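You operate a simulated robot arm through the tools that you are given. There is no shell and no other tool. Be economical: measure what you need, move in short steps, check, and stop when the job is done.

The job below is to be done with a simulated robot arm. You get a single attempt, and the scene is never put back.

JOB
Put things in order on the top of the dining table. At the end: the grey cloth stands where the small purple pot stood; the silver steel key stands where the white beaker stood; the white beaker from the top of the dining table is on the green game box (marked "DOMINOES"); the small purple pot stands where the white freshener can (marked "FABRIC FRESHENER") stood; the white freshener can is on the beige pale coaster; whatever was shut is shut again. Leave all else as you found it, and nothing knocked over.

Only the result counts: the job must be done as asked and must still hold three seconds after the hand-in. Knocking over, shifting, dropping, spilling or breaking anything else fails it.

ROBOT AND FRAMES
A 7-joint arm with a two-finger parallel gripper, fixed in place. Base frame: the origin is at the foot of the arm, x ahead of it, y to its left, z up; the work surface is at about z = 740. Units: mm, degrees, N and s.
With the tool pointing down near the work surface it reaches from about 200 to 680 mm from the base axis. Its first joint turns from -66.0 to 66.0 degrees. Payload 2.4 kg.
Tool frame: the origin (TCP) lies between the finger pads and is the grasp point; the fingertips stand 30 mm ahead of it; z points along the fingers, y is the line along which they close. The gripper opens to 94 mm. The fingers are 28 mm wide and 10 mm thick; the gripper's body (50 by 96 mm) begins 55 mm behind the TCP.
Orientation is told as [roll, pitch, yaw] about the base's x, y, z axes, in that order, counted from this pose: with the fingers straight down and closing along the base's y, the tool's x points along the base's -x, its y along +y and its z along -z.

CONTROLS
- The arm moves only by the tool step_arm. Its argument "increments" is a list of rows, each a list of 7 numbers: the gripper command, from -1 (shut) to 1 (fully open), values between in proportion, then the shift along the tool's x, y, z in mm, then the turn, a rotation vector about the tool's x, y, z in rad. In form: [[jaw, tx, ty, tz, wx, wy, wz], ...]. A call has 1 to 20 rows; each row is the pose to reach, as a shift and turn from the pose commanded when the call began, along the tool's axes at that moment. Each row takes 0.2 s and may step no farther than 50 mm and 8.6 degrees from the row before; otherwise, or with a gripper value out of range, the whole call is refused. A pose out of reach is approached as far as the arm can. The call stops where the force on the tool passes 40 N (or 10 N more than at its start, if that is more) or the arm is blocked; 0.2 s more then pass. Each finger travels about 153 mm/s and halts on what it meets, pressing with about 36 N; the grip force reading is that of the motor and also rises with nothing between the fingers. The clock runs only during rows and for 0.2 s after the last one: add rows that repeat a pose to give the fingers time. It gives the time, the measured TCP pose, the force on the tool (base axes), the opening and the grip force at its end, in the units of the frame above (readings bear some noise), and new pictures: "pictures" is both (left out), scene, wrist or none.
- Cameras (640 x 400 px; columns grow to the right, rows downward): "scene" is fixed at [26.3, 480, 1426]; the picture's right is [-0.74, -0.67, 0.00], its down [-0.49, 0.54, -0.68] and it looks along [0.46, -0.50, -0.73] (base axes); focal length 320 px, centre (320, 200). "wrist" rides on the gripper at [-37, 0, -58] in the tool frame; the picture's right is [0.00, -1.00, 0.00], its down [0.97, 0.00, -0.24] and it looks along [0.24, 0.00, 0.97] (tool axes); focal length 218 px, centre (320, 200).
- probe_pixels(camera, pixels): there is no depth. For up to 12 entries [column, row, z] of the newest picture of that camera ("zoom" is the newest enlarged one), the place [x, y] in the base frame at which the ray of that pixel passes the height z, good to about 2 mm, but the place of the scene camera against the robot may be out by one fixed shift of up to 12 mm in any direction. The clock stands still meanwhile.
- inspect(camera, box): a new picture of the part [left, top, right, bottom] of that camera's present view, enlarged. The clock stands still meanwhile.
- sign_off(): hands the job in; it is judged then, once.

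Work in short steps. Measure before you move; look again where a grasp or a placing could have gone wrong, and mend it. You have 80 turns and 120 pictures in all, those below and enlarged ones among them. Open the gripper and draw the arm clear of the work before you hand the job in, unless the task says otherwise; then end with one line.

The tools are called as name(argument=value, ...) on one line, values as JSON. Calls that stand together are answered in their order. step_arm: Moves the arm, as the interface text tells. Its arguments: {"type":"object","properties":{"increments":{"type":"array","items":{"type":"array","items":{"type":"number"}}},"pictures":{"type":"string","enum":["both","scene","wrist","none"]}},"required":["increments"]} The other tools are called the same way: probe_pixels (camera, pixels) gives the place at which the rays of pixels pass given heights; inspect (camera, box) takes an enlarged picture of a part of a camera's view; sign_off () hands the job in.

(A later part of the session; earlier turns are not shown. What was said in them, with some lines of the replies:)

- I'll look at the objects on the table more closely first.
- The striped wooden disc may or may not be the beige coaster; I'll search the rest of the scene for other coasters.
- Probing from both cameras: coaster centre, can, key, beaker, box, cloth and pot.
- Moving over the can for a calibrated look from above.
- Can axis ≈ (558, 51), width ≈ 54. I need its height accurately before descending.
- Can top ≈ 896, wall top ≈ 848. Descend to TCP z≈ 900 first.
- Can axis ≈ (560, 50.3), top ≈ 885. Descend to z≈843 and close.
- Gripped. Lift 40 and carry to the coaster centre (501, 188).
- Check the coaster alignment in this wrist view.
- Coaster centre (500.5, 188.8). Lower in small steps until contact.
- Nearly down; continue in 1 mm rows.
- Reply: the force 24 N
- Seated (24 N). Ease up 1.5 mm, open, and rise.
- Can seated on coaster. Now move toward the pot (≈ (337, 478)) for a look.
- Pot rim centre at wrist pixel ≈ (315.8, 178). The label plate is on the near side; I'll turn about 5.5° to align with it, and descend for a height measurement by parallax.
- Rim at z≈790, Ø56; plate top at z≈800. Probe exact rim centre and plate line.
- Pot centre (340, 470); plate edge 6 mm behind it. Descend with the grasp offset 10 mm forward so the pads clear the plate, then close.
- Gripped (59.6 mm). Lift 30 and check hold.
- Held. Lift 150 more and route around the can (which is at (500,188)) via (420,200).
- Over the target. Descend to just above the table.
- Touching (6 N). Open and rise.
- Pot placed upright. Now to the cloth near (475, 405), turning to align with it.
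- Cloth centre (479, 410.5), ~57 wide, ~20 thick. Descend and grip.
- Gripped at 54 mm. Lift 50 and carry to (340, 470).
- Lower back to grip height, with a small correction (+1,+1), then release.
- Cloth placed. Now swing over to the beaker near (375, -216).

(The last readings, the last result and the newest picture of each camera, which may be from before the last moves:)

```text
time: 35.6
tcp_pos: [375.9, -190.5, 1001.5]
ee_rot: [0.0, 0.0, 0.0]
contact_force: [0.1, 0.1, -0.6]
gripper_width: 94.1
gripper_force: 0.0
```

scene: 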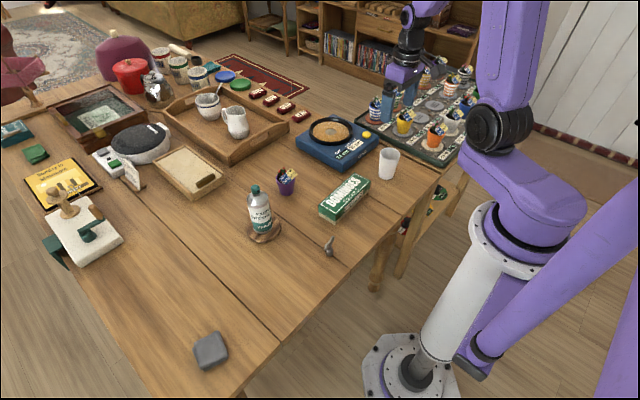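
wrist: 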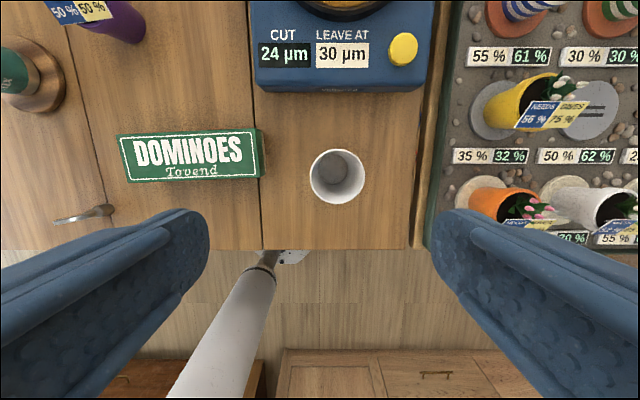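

Measuring beaker and box from this view.

inspect(camera="wrist", box=[260, 120, 420, 220])

inspect(camera="wrist", box=[110, 110, 270, 210])

inspect(camera="scene", box=[310, 140, 420, 230])

```text
4.00 times, centred on (340, 170) of wrist
```

zoom: 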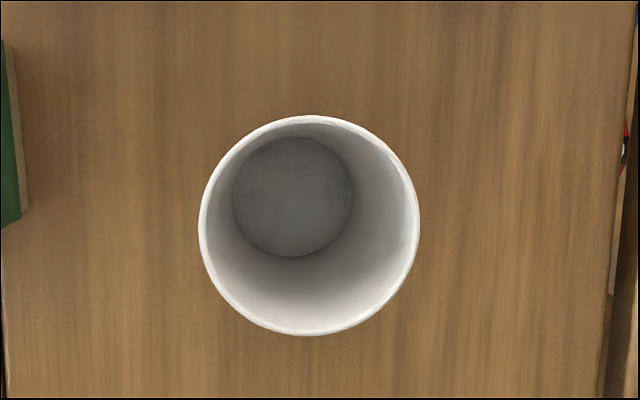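

```text
4.00 times, centred on (190, 160) of wrist
```

zoom: 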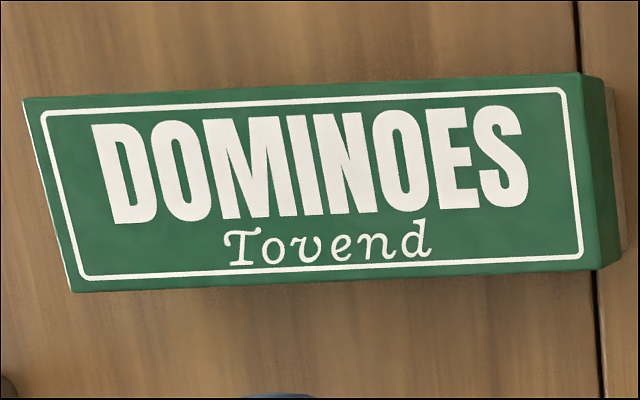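

```text
4.44 times, centred on (365, 185) of scene
```

zoom: 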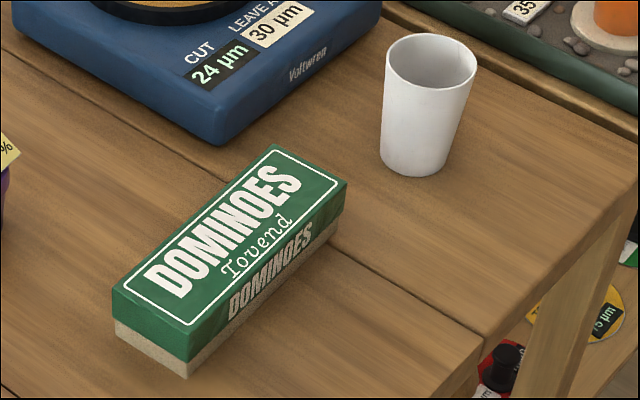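

probe_pixels(camera="wrist", pixels=[[333, 169.3, 744], [337.25, 176.3, 810], [337.25, 176.3, 820], [337.25, 176.3, 830], [118.3, 134.5, 785], [255, 128.5, 785], [259, 177, 785], [127.5, 182.5, 785], [337.25, 176.3, 840]])

```text
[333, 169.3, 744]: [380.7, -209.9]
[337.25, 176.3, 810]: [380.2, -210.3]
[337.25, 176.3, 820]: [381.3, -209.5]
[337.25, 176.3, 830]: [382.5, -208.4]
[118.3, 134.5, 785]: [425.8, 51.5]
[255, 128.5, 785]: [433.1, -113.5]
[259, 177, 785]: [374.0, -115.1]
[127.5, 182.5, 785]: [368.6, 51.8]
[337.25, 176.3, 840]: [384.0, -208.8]
```

Beaker axis (380.5, -210), rim ≈ z 822, Ø60. Descend to TCP 797 and grip.

step_arm(increments=[[1, -4.6, -19.5, 40, 0, 0, 0], [1, -4.6, -19.5, 85, 0, 0, 0], [1, -4.6, -19.5, 130, 0, 0, 0], [1, -4.6, -19.5, 170, 0, 0, 0], [1, -4.6, -19.5, 204, 0, 0, 0], [1, -4.6, -19.5, 204, 0, 0, 0], [0.3, -4.6, -19.5, 204, 0, 0, 0], [0, -4.6, -19.5, 204, 0, 0, 0], [-1, -4.6, -19.5, 204, 0, 0, 0], [-1, -4.6, -19.5, 204, 0, 0, 0]], pictures="both")

```text
time: 37.8
tcp_pos: [380.8, -209.2, 797.5]
ee_rot: [0.0, 0.1, 0.0]
contact_force: [-0.4, 0.2, -0.5]
gripper_width: 58.3
gripper_force: 35.9
```

scene: 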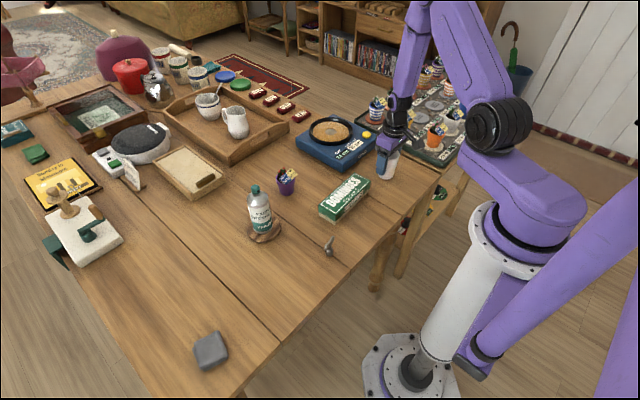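
wrist: 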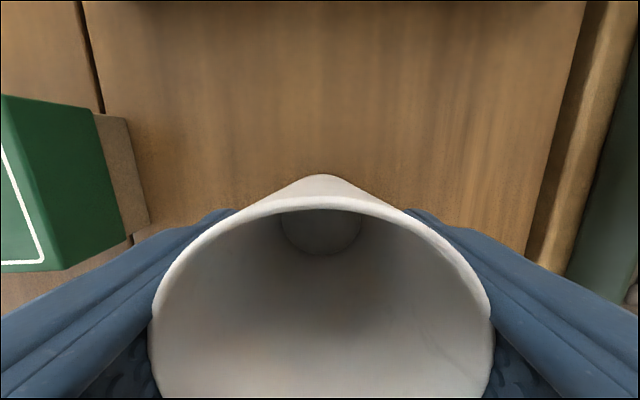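

Gripped (58.3). Lift 90, carry over the box centre (≈(400,-31)).

step_arm(increments=[[-1, 0, 0, -45, 0, 0, 0], [-1, 0, 0, -90, 0, 0, 0], [-1, -5, 45, -90, 0, 0, 0], [-1, -10, 90, -90, 0, 0, 0], [-1, -15, 135, -90, 0, 0, 0], [-1, -19.7, 178, -90, 0, 0, 0], [-1, -19.7, 178, -90, 0, 0, 0], [-1, -19.7, 178, -90, 0, 0, 0]], pictures="both")

inspect(camera="scene", box=[290, 140, 410, 230])

```text
time: 39.6
tcp_pos: [398.7, -32.1, 886.3]
ee_rot: [0.0, 0.0, 0.0]
contact_force: [0.7, 0.1, -0.2]
gripper_width: 58.3
gripper_force: 35.8
```

scene: 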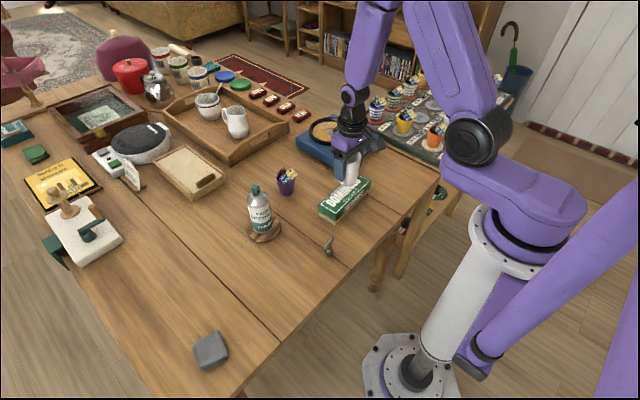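
wrist: 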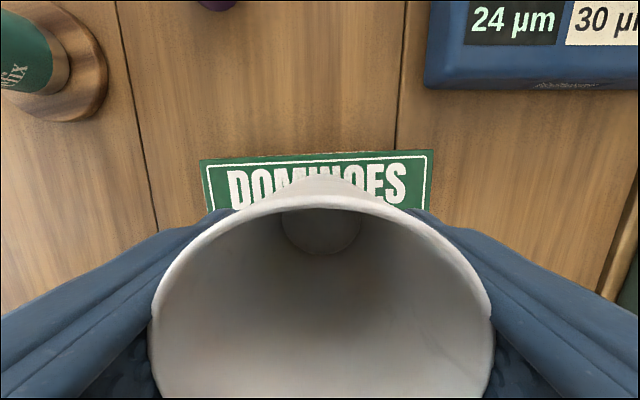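

```text
4.44 times, centred on (350, 185) of scene
```

zoom: 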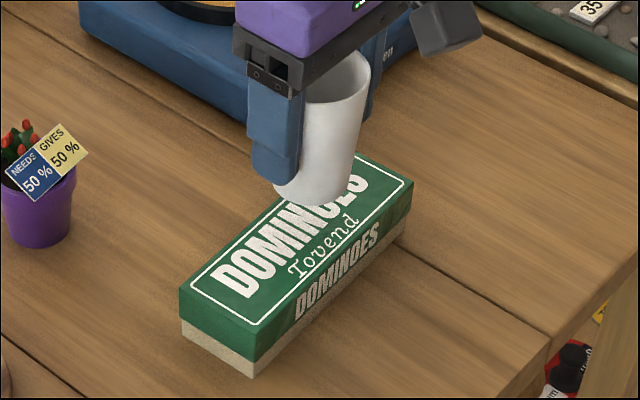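

probe_pixels(camera="wrist", pixels=[[200, 160, 785], [433, 150, 785], [200, 160, 775], [433, 150, 775], [200, 160, 795], [433, 150, 795]])

```text
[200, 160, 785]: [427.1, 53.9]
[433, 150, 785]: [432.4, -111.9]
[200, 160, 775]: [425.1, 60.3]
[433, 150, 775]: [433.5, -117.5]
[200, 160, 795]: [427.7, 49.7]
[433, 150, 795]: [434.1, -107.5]
```

Box top ≈ 785, centre (400.5, -31). Lower to just above.

step_arm(increments=[[-1, -1.5, 1, 20, 0, 0, 0], [-1, -1.5, 1, 36, 0, 0, 0], [-1, -1.5, 1, 39, 0, 0, 0], [-1, -1.5, 1, 41, 0, 0, 0], [-1, -1.5, 1, 41, 0, 0, 0]], pictures="none")

inspect(camera="scene", box=[290, 140, 410, 230])

```text
time: 40.8
tcp_pos: [401.4, -30.2, 845.7]
ee_rot: [0.0, -0.1, 0.0]
contact_force: [0.2, -0.1, 0.7]
gripper_width: 58.5
gripper_force: 36.7
```

```text
4.44 times, centred on (350, 185) of scene
```

zoom: 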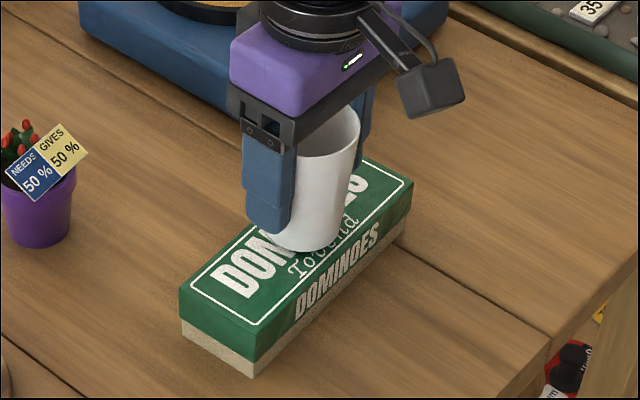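

step_arm(increments=[[-1, 0, 0, 1, 0, 0, 0], [-1, 0, 0, 2, 0, 0, 0], [-1, 0, 0, 3, 0, 0, 0]], pictures="none")

```text
time: 41.6
tcp_pos: [401.2, -30.6, 842.0]
ee_rot: [-0.1, 0.0, 0.0]
contact_force: [0.7, 0.3, -0.1]
gripper_width: 58.1
gripper_force: 35.5
```

step_arm(increments=[[-1, 0, 0, 1, 0, 0, 0], [-1, 0, 0, 2, 0, 0, 0], [-1, 0, 0, 2, 0, 0, 0]], pictures="none")

```text
time: 42.4
tcp_pos: [401.5, -30.4, 840.1]
ee_rot: [0.1, -0.2, 0.0]
contact_force: [-2.6, -3.1, 21.1]
gripper_width: 58.2
gripper_force: 36.3
```

Contact. Ease 1 mm, open and rise.

step_arm(increments=[[-1, 0, 0, -1, 0, 0, 0], [0.2, 0, 0, -1, 0, 0, 0], [0.6, 0, 0, -1, 0, 0, 0], [1, 0, 0, -1, 0, 0, 0], [1, 0, 0, -1, 0, 0, 0], [1, 0, 0, -40, 0, 0, 0], [1, 0, 0, -80, 0, 0, 0], [1, 0, 0, -120, 0, 0, 0], [1, 0, 0, -160, 0, 0, 0], [1, 0, 0, -160, 0, 0, 0]], pictures="both")

```text
time: 44.6
tcp_pos: [402.0, -30.6, 999.3]
ee_rot: [0.0, 0.0, -0.1]
contact_force: [0.4, 0.0, 0.0]
gripper_width: 94.1
gripper_force: 0.1
```

scene: 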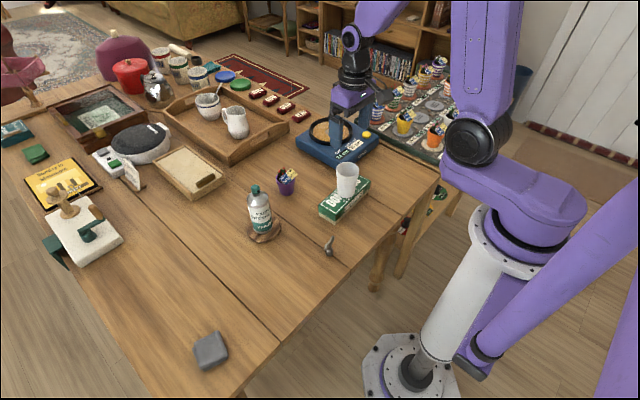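
wrist: 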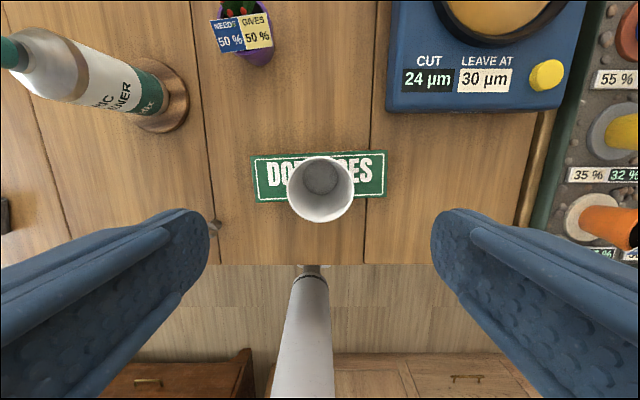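

Beaker stable on the box. Move over the key for a close look.

step_arm(increments=[[1, 22, 41, 0, 0, 0, 0], [1, 44, 82, 0, 0, 0, 0], [1, 66, 123, 0, 0, 0, 0], [1, 87, 165, 20, 0, 0, 0], [1, 87, 165, 60, 0, 0, 0], [1, 87, 165, 60, 0, 0, 0]], pictures="wrist")

inspect(camera="wrist", box=[240, 130, 400, 230])

inspect(camera="scene", box=[305, 230, 353, 262])

```text
refused: row 4 steps farther than a row can; nothing moved
```

```text
4.00 times, centred on (320, 180) of wrist
```

zoom: 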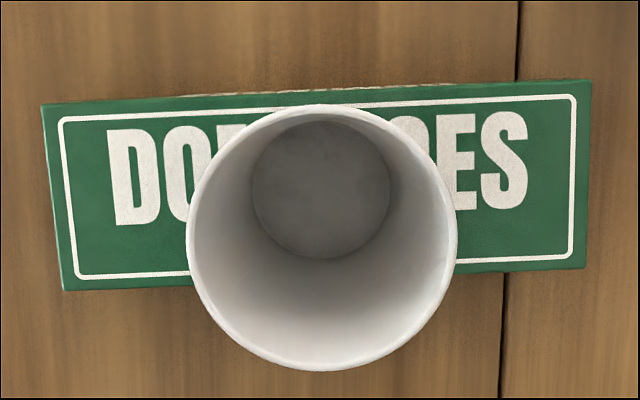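

```text
12.50 times, centred on (329, 246) of scene
```

zoom: 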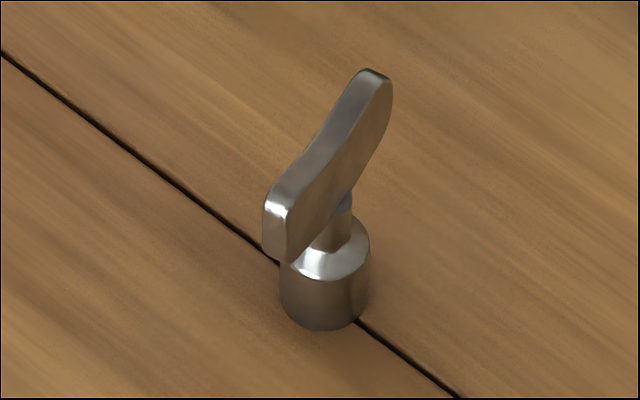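

The key stands on a cylindrical socket with a flat wing on top. Move over it (shorter rows).

step_arm(increments=[[1, 22, 41, 0, 0, 0, 0], [1, 44, 82, 0, 0, 0, 0], [1, 66, 123, 0, 0, 0, 0], [1, 85, 163, 10, 0, 0, 0], [1, 87, 165, 55, 0, 0, 0], [1, 87, 165, 60, 0, 0, 0], [1, 87, 165, 60, 0, 0, 0]], pictures="wrist")

inspect(camera="wrist", box=[240, 130, 400, 230])

```text
time: 46.2
tcp_pos: [315.0, 133.5, 941.3]
ee_rot: [0.0, 0.1, 0.0]
contact_force: [0.5, -0.5, -0.4]
gripper_width: 94.2
gripper_force: 0.1
```

wrist: 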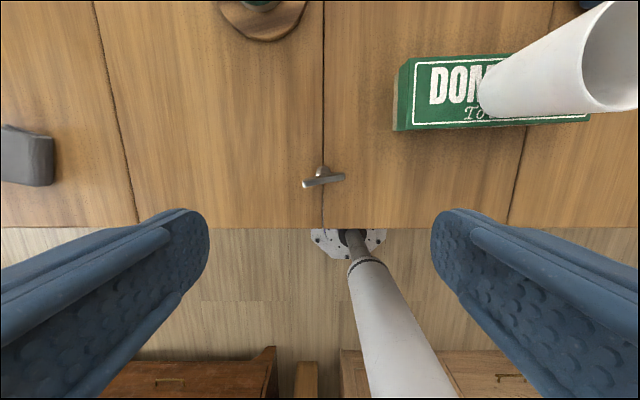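

```text
4.00 times, centred on (320, 180) of wrist
```

zoom: 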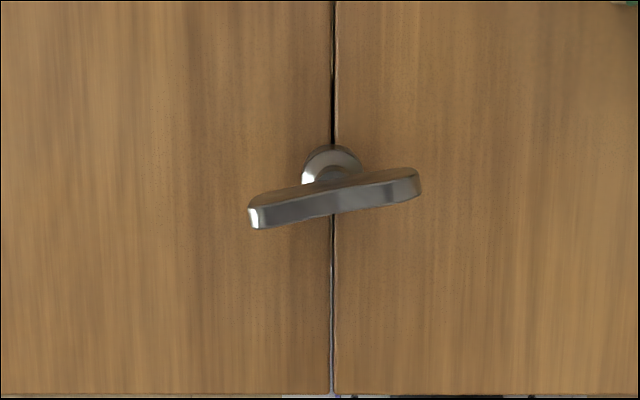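

Wing runs at yaw ≈ +13° (zoom (248,220)→(420,185)), top ≈ z 790. I'll grip its faces with yaw ≈ -77. Probe centre, and turn at this height while centring.

probe_pixels(camera="wrist", pixels=[[323.5, 177, 790], [323.5, 177, 780], [302.5, 181, 790], [345, 174, 790], [323, 172, 757], [323, 166.5, 757]])

step_arm(increments=[[1, 0, 0, 0, 0, 0, 0.14], [1, 0, 0, 0, 0, 0, 0.28], [1, 0, 0, 0, 0, 0, 0.42], [1, 0, 0, 0, 0, 0, 0.56], [1, 0, 0, 0, 0, 0, 0.7], [1, 0, 0, 0, 0, 0, 0.84], [1, 0, 0, 0, 0, 0, 0.98], [1, 0, 0, 0, 0, 0, 1.12], [1, 0, 0, 0, 0, 0, 1.26], [1, 0, 0, 0, 0, 0, 1.344], [1, 0, 0, 0, 0, 0, 1.344]], pictures="wrist")

inspect(camera="wrist", box=[240, 130, 400, 230])

```text
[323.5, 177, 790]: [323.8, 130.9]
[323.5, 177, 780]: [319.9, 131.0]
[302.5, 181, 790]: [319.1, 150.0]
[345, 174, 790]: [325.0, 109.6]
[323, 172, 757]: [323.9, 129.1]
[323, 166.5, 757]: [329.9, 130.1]
```

```text
time: 48.6
tcp_pos: [313.0, 134.5, 940.9]
ee_rot: [0.0, 0.0, -77.1]
contact_force: [-0.3, -0.1, -0.6]
gripper_width: 94.0
gripper_force: 0.1
```

wrist: 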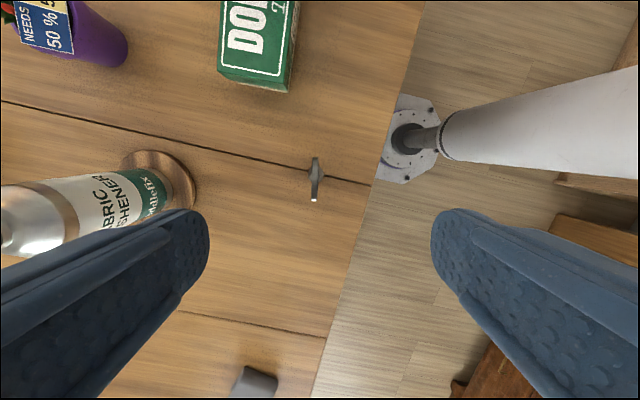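

```text
4.00 times, centred on (320, 180) of wrist
```

zoom: 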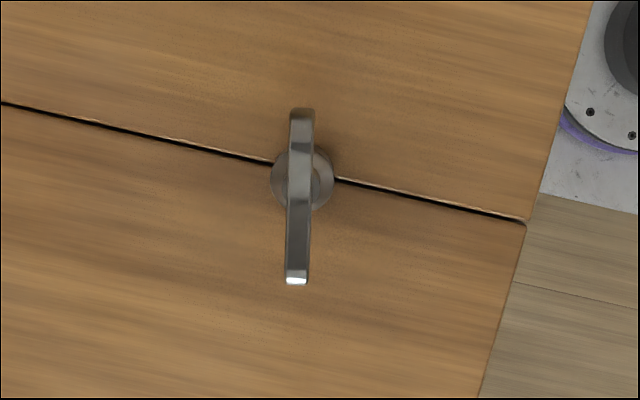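

Aligned within ~2°. Probe the wing centre.

probe_pixels(camera="wrist", pixels=[[315.2, 178.7, 790], [315.2, 178.7, 780], [315.5, 157.5, 790], [314, 200, 790], [315.5, 175, 755], [312, 178, 790], [318, 178, 790]])

```text
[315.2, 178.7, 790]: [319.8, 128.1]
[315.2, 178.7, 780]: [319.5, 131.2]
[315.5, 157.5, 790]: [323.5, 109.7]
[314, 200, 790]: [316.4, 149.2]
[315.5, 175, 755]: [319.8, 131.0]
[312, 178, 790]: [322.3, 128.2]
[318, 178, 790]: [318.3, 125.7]
```

Descend to TCP 794 with fine alignment, close gently.

step_arm(increments=[[1, -5.9, 5.6, 40, 0, 0, 0.03], [1, -5.9, 5.6, 80, 0, 0, 0.03], [1, -5.9, 5.6, 120, 0, 0, 0.03], [1, -5.9, 5.6, 146, 0, 0, 0.03], [1, -5.9, 5.6, 146, 0, 0, 0.03], [0, -5.9, 5.6, 146, 0, 0, 0.03], [-0.5, -5.9, 5.6, 146, 0, 0, 0.03], [-0.6, -5.9, 5.6, 146, 0, 0, 0.03]], pictures="both")

inspect(camera="wrist", box=[220, 150, 420, 350])

inspect(camera="scene", box=[290, 200, 370, 270])

```text
time: 50.4
tcp_pos: [321.4, 130.4, 795.0]
ee_rot: [0.0, -0.1, -78.8]
contact_force: [-0.1, 0.8, 0.1]
gripper_width: 18.6
gripper_force: 0.0
```

scene: 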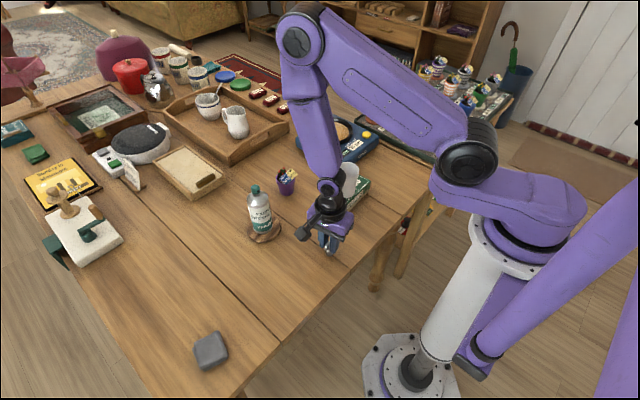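
wrist: 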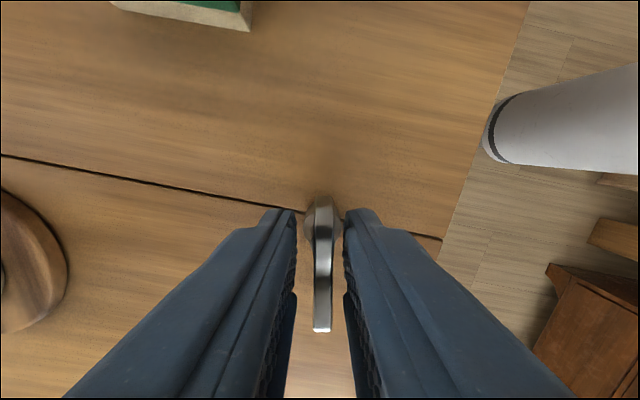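

```text
2.00 times, centred on (320, 250) of wrist
```

zoom: 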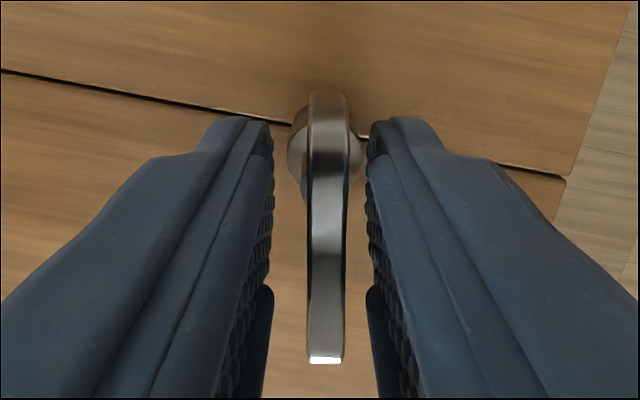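

```text
5.71 times, centred on (330, 235) of scene
```

zoom: 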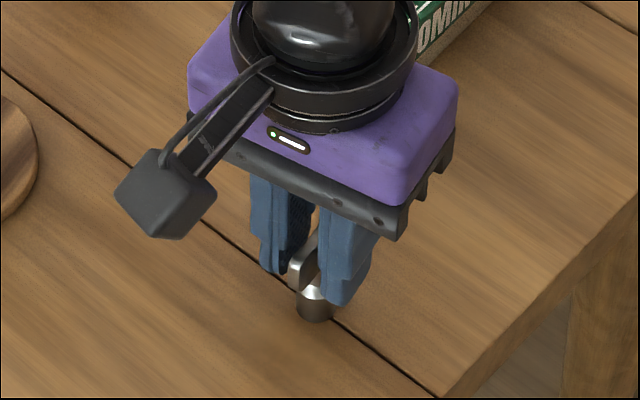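

Wing sits between pads, ~1 mm right of middle. Correct and close.

step_arm(increments=[[-0.6, 0, -1.2, 0, 0, 0, 0], [-0.75, 0, -1.2, 0, 0, 0, 0], [-1, 0, -1.2, 0, 0, 0, 0], [-1, 0, -1.2, 0, 0, 0, 0], [-1, 0, -1.2, 0, 0, 0, 0]], pictures="wrist")

```text
time: 51.6
tcp_pos: [319.0, 129.8, 793.9]
ee_rot: [0.0, 0.0, -78.7]
contact_force: [0.2, 0.3, -1.0]
gripper_width: 9.2
gripper_force: 35.8
```

wrist: 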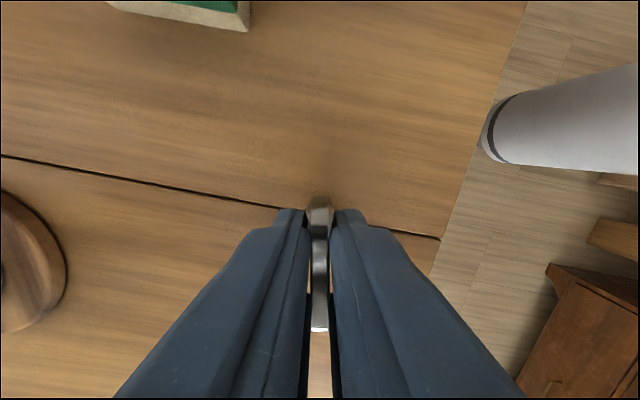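

Gripped at 9.2. Lift and check.

step_arm(increments=[[-1, 0, 0, -20, 0, 0, 0], [-1, 0, 0, -60, 0, 0, 0], [-1, 0, 0, -105, 0, 0, 0], [-1, 0, 0, -150, 0, 0, 0], [-1, 0, 0, -170, 0, 0, 0], [-1, 0, 0, -170, 0, 0, 0]], pictures="wrist")

inspect(camera="scene", box=[270, 140, 370, 230])

```text
time: 53.0
tcp_pos: [319.5, 129.0, 965.8]
ee_rot: [0.0, 0.0, -78.7]
contact_force: [-0.1, 0.1, 0.2]
gripper_width: 9.3
gripper_force: 35.8
```

wrist: 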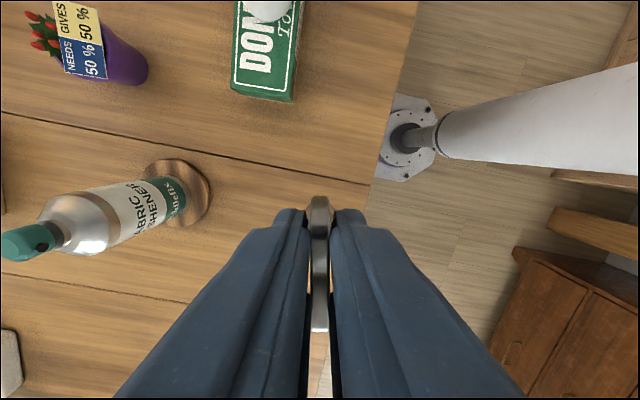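

```text
4.44 times, centred on (320, 185) of scene
```

zoom: 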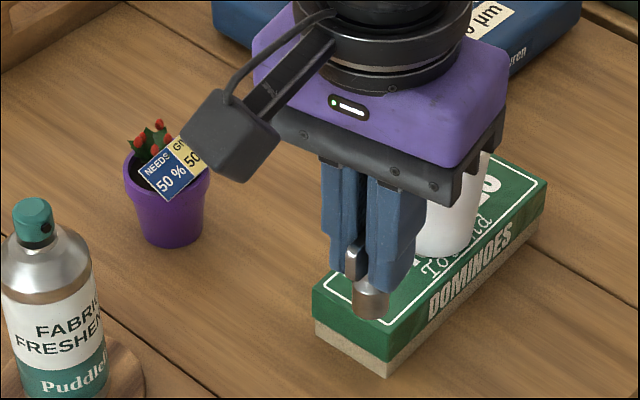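

Key held upright. Carry to above the beaker's old place (380, -211).

step_arm(increments=[[-1, -43, -1, 0, 0, 0, 0], [-1, -86, -2, 0, 0, 0, 0], [-1, -130, -3, 0, 0, 0, 0], [-1, -173, -4, 0, 0, 0, 0], [-1, -216, -5, 0, 0, 0, 0], [-1, -260, -6, 0, 0, 0, 0], [-1, -303, -6.5, 0, 0, 0, 0], [-1, -346.3, -7, 0, 0, 0, 0], [-1, -346.3, -7, 0, 0, 0, 0], [-1, -346.3, -7, 0, 0, 0, 0]], pictures="both")

```text
time: 55.2
tcp_pos: [380.2, -211.9, 964.0]
ee_rot: [0.0, 0.0, -78.6]
contact_force: [0.3, -0.1, -0.3]
gripper_width: 9.3
gripper_force: 35.7
```

scene: 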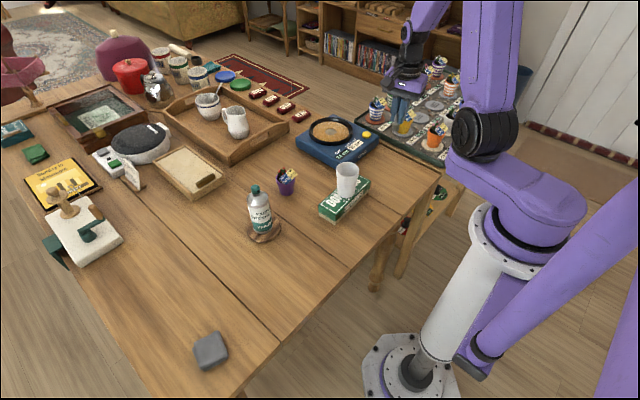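
wrist: 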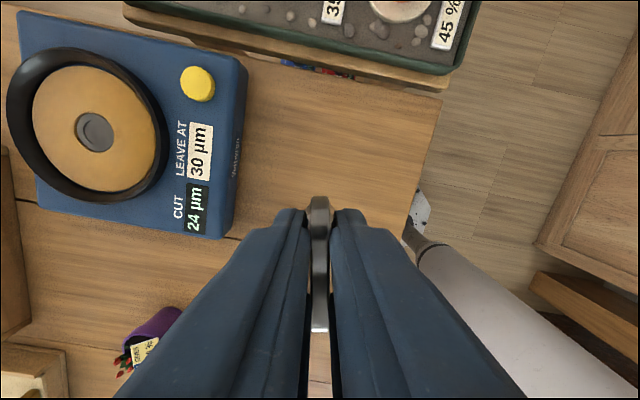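

Descend to just above the table.

step_arm(increments=[[-1, -0.5, 0, 45, 0, 0, 0], [-1, -0.5, 0, 90, 0, 0, 0], [-1, -0.5, 0, 130, 0, 0, 0], [-1, -0.5, 0, 158, 0, 0, 0], [-1, -0.5, 0, 166, 0, 0, 0], [-1, -0.5, 0, 166, 0, 0, 0]], pictures="none")

inspect(camera="scene", box=[340, 140, 440, 210])

```text
time: 56.6
tcp_pos: [379.8, -212.8, 798.3]
ee_rot: [-0.1, 0.0, -78.7]
contact_force: [0.0, -0.5, -0.7]
gripper_width: 9.5
gripper_force: 36.1
```

```text
5.71 times, centred on (390, 175) of scene
```

zoom: 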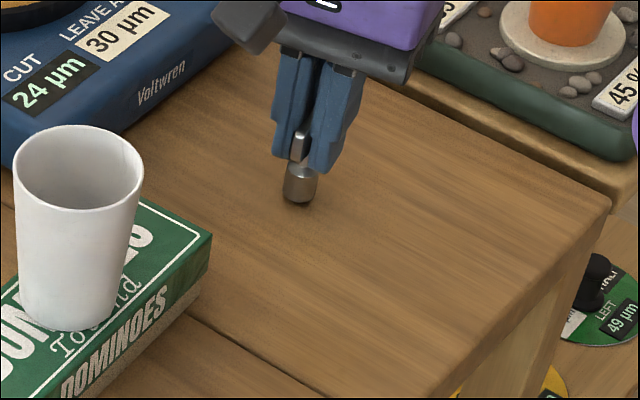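

step_arm(increments=[[-1, 1, 0, 2, 0, 0, 0], [-1, 1, 0, 3, 0, 0, 0], [-1, 1, 0, 4, 0, 0, 0], [-1, 1, 0, 4.5, 0, 0, 0]], pictures="none")

```text
time: 57.6
tcp_pos: [380.6, -210.4, 794.7]
ee_rot: [0.0, 0.0, -78.8]
contact_force: [-1.6, 2.2, 11.3]
gripper_width: 9.3
gripper_force: 36.2
```

Contact (11 N). Open partway slowly, then rise straight.

step_arm(increments=[[-0.7, 0, 0, -0.3, 0, 0, 0], [-0.5, 0, 0, -0.3, 0, 0, 0], [-0.2, 0, 0, -0.3, 0, 0, 0], [-0.2, 0, 0, -0.3, 0, 0, 0], [-0.2, 0, 0, -30, 0, 0, 0], [-0.2, 0, 0, -70, 0, 0, 0], [-0.2, 0, 0, -115, 0, 0, 0], [0.5, 0, 0, -160, 0, 0, 0], [1, 0, 0, -200, 0, 0, 0], [1, 0, 0, -200, 0, 0, 0]], pictures="both")

inspect(camera="scene", box=[320, 140, 440, 220])

inspect(camera="scene", box=[180, 150, 400, 380])

```text
time: 59.8
tcp_pos: [379.6, -211.5, 995.6]
ee_rot: [0.0, 0.0, -78.7]
contact_force: [-0.1, 0.2, 0.2]
gripper_width: 93.7
gripper_force: 0.0
```

scene: 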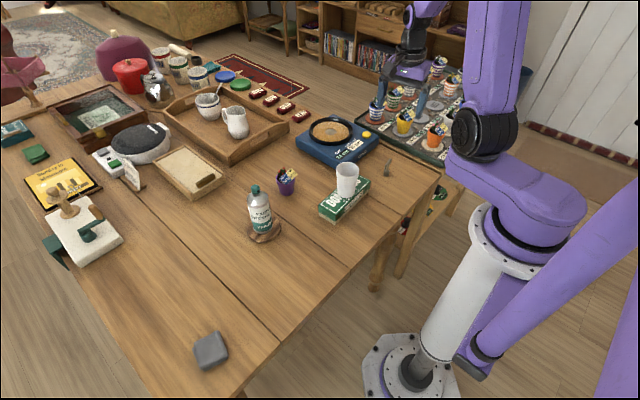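
wrist: 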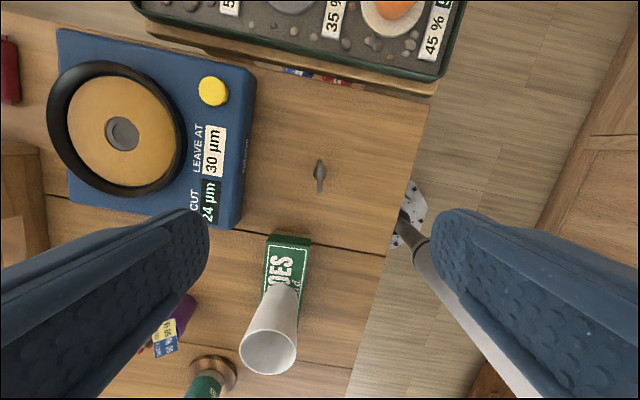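

```text
5.00 times, centred on (380, 180) of scene
```

zoom: 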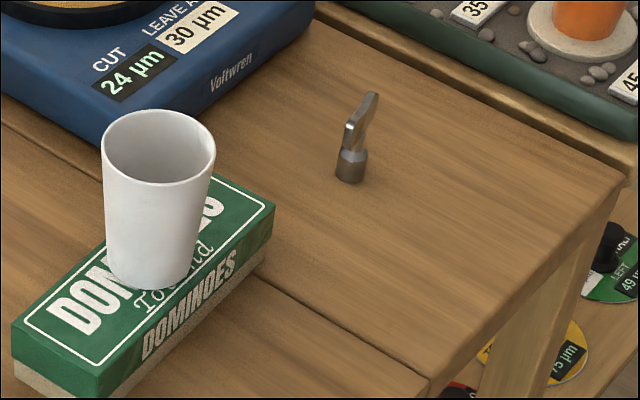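

```text
1.74 times, centred on (290, 265) of scene
```

zoom: 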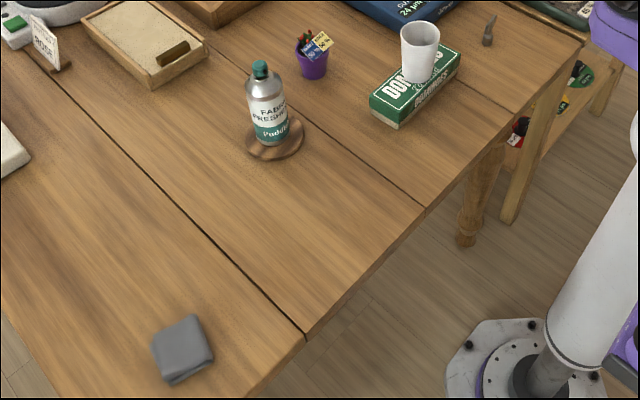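

Everything is in place and upright, and the open gripper is clear of the table at z≈995. Handing in.

sign_off()

```text
The job is handed in.
```

I've moved all five items to the places you asked and handed the job in. In the last pictures everything was upright and nothing else had shifted. I took the striped wooden disc to be the beige pale coaster, as it was the only free one in reach. Nothing that was shut had to be opened.
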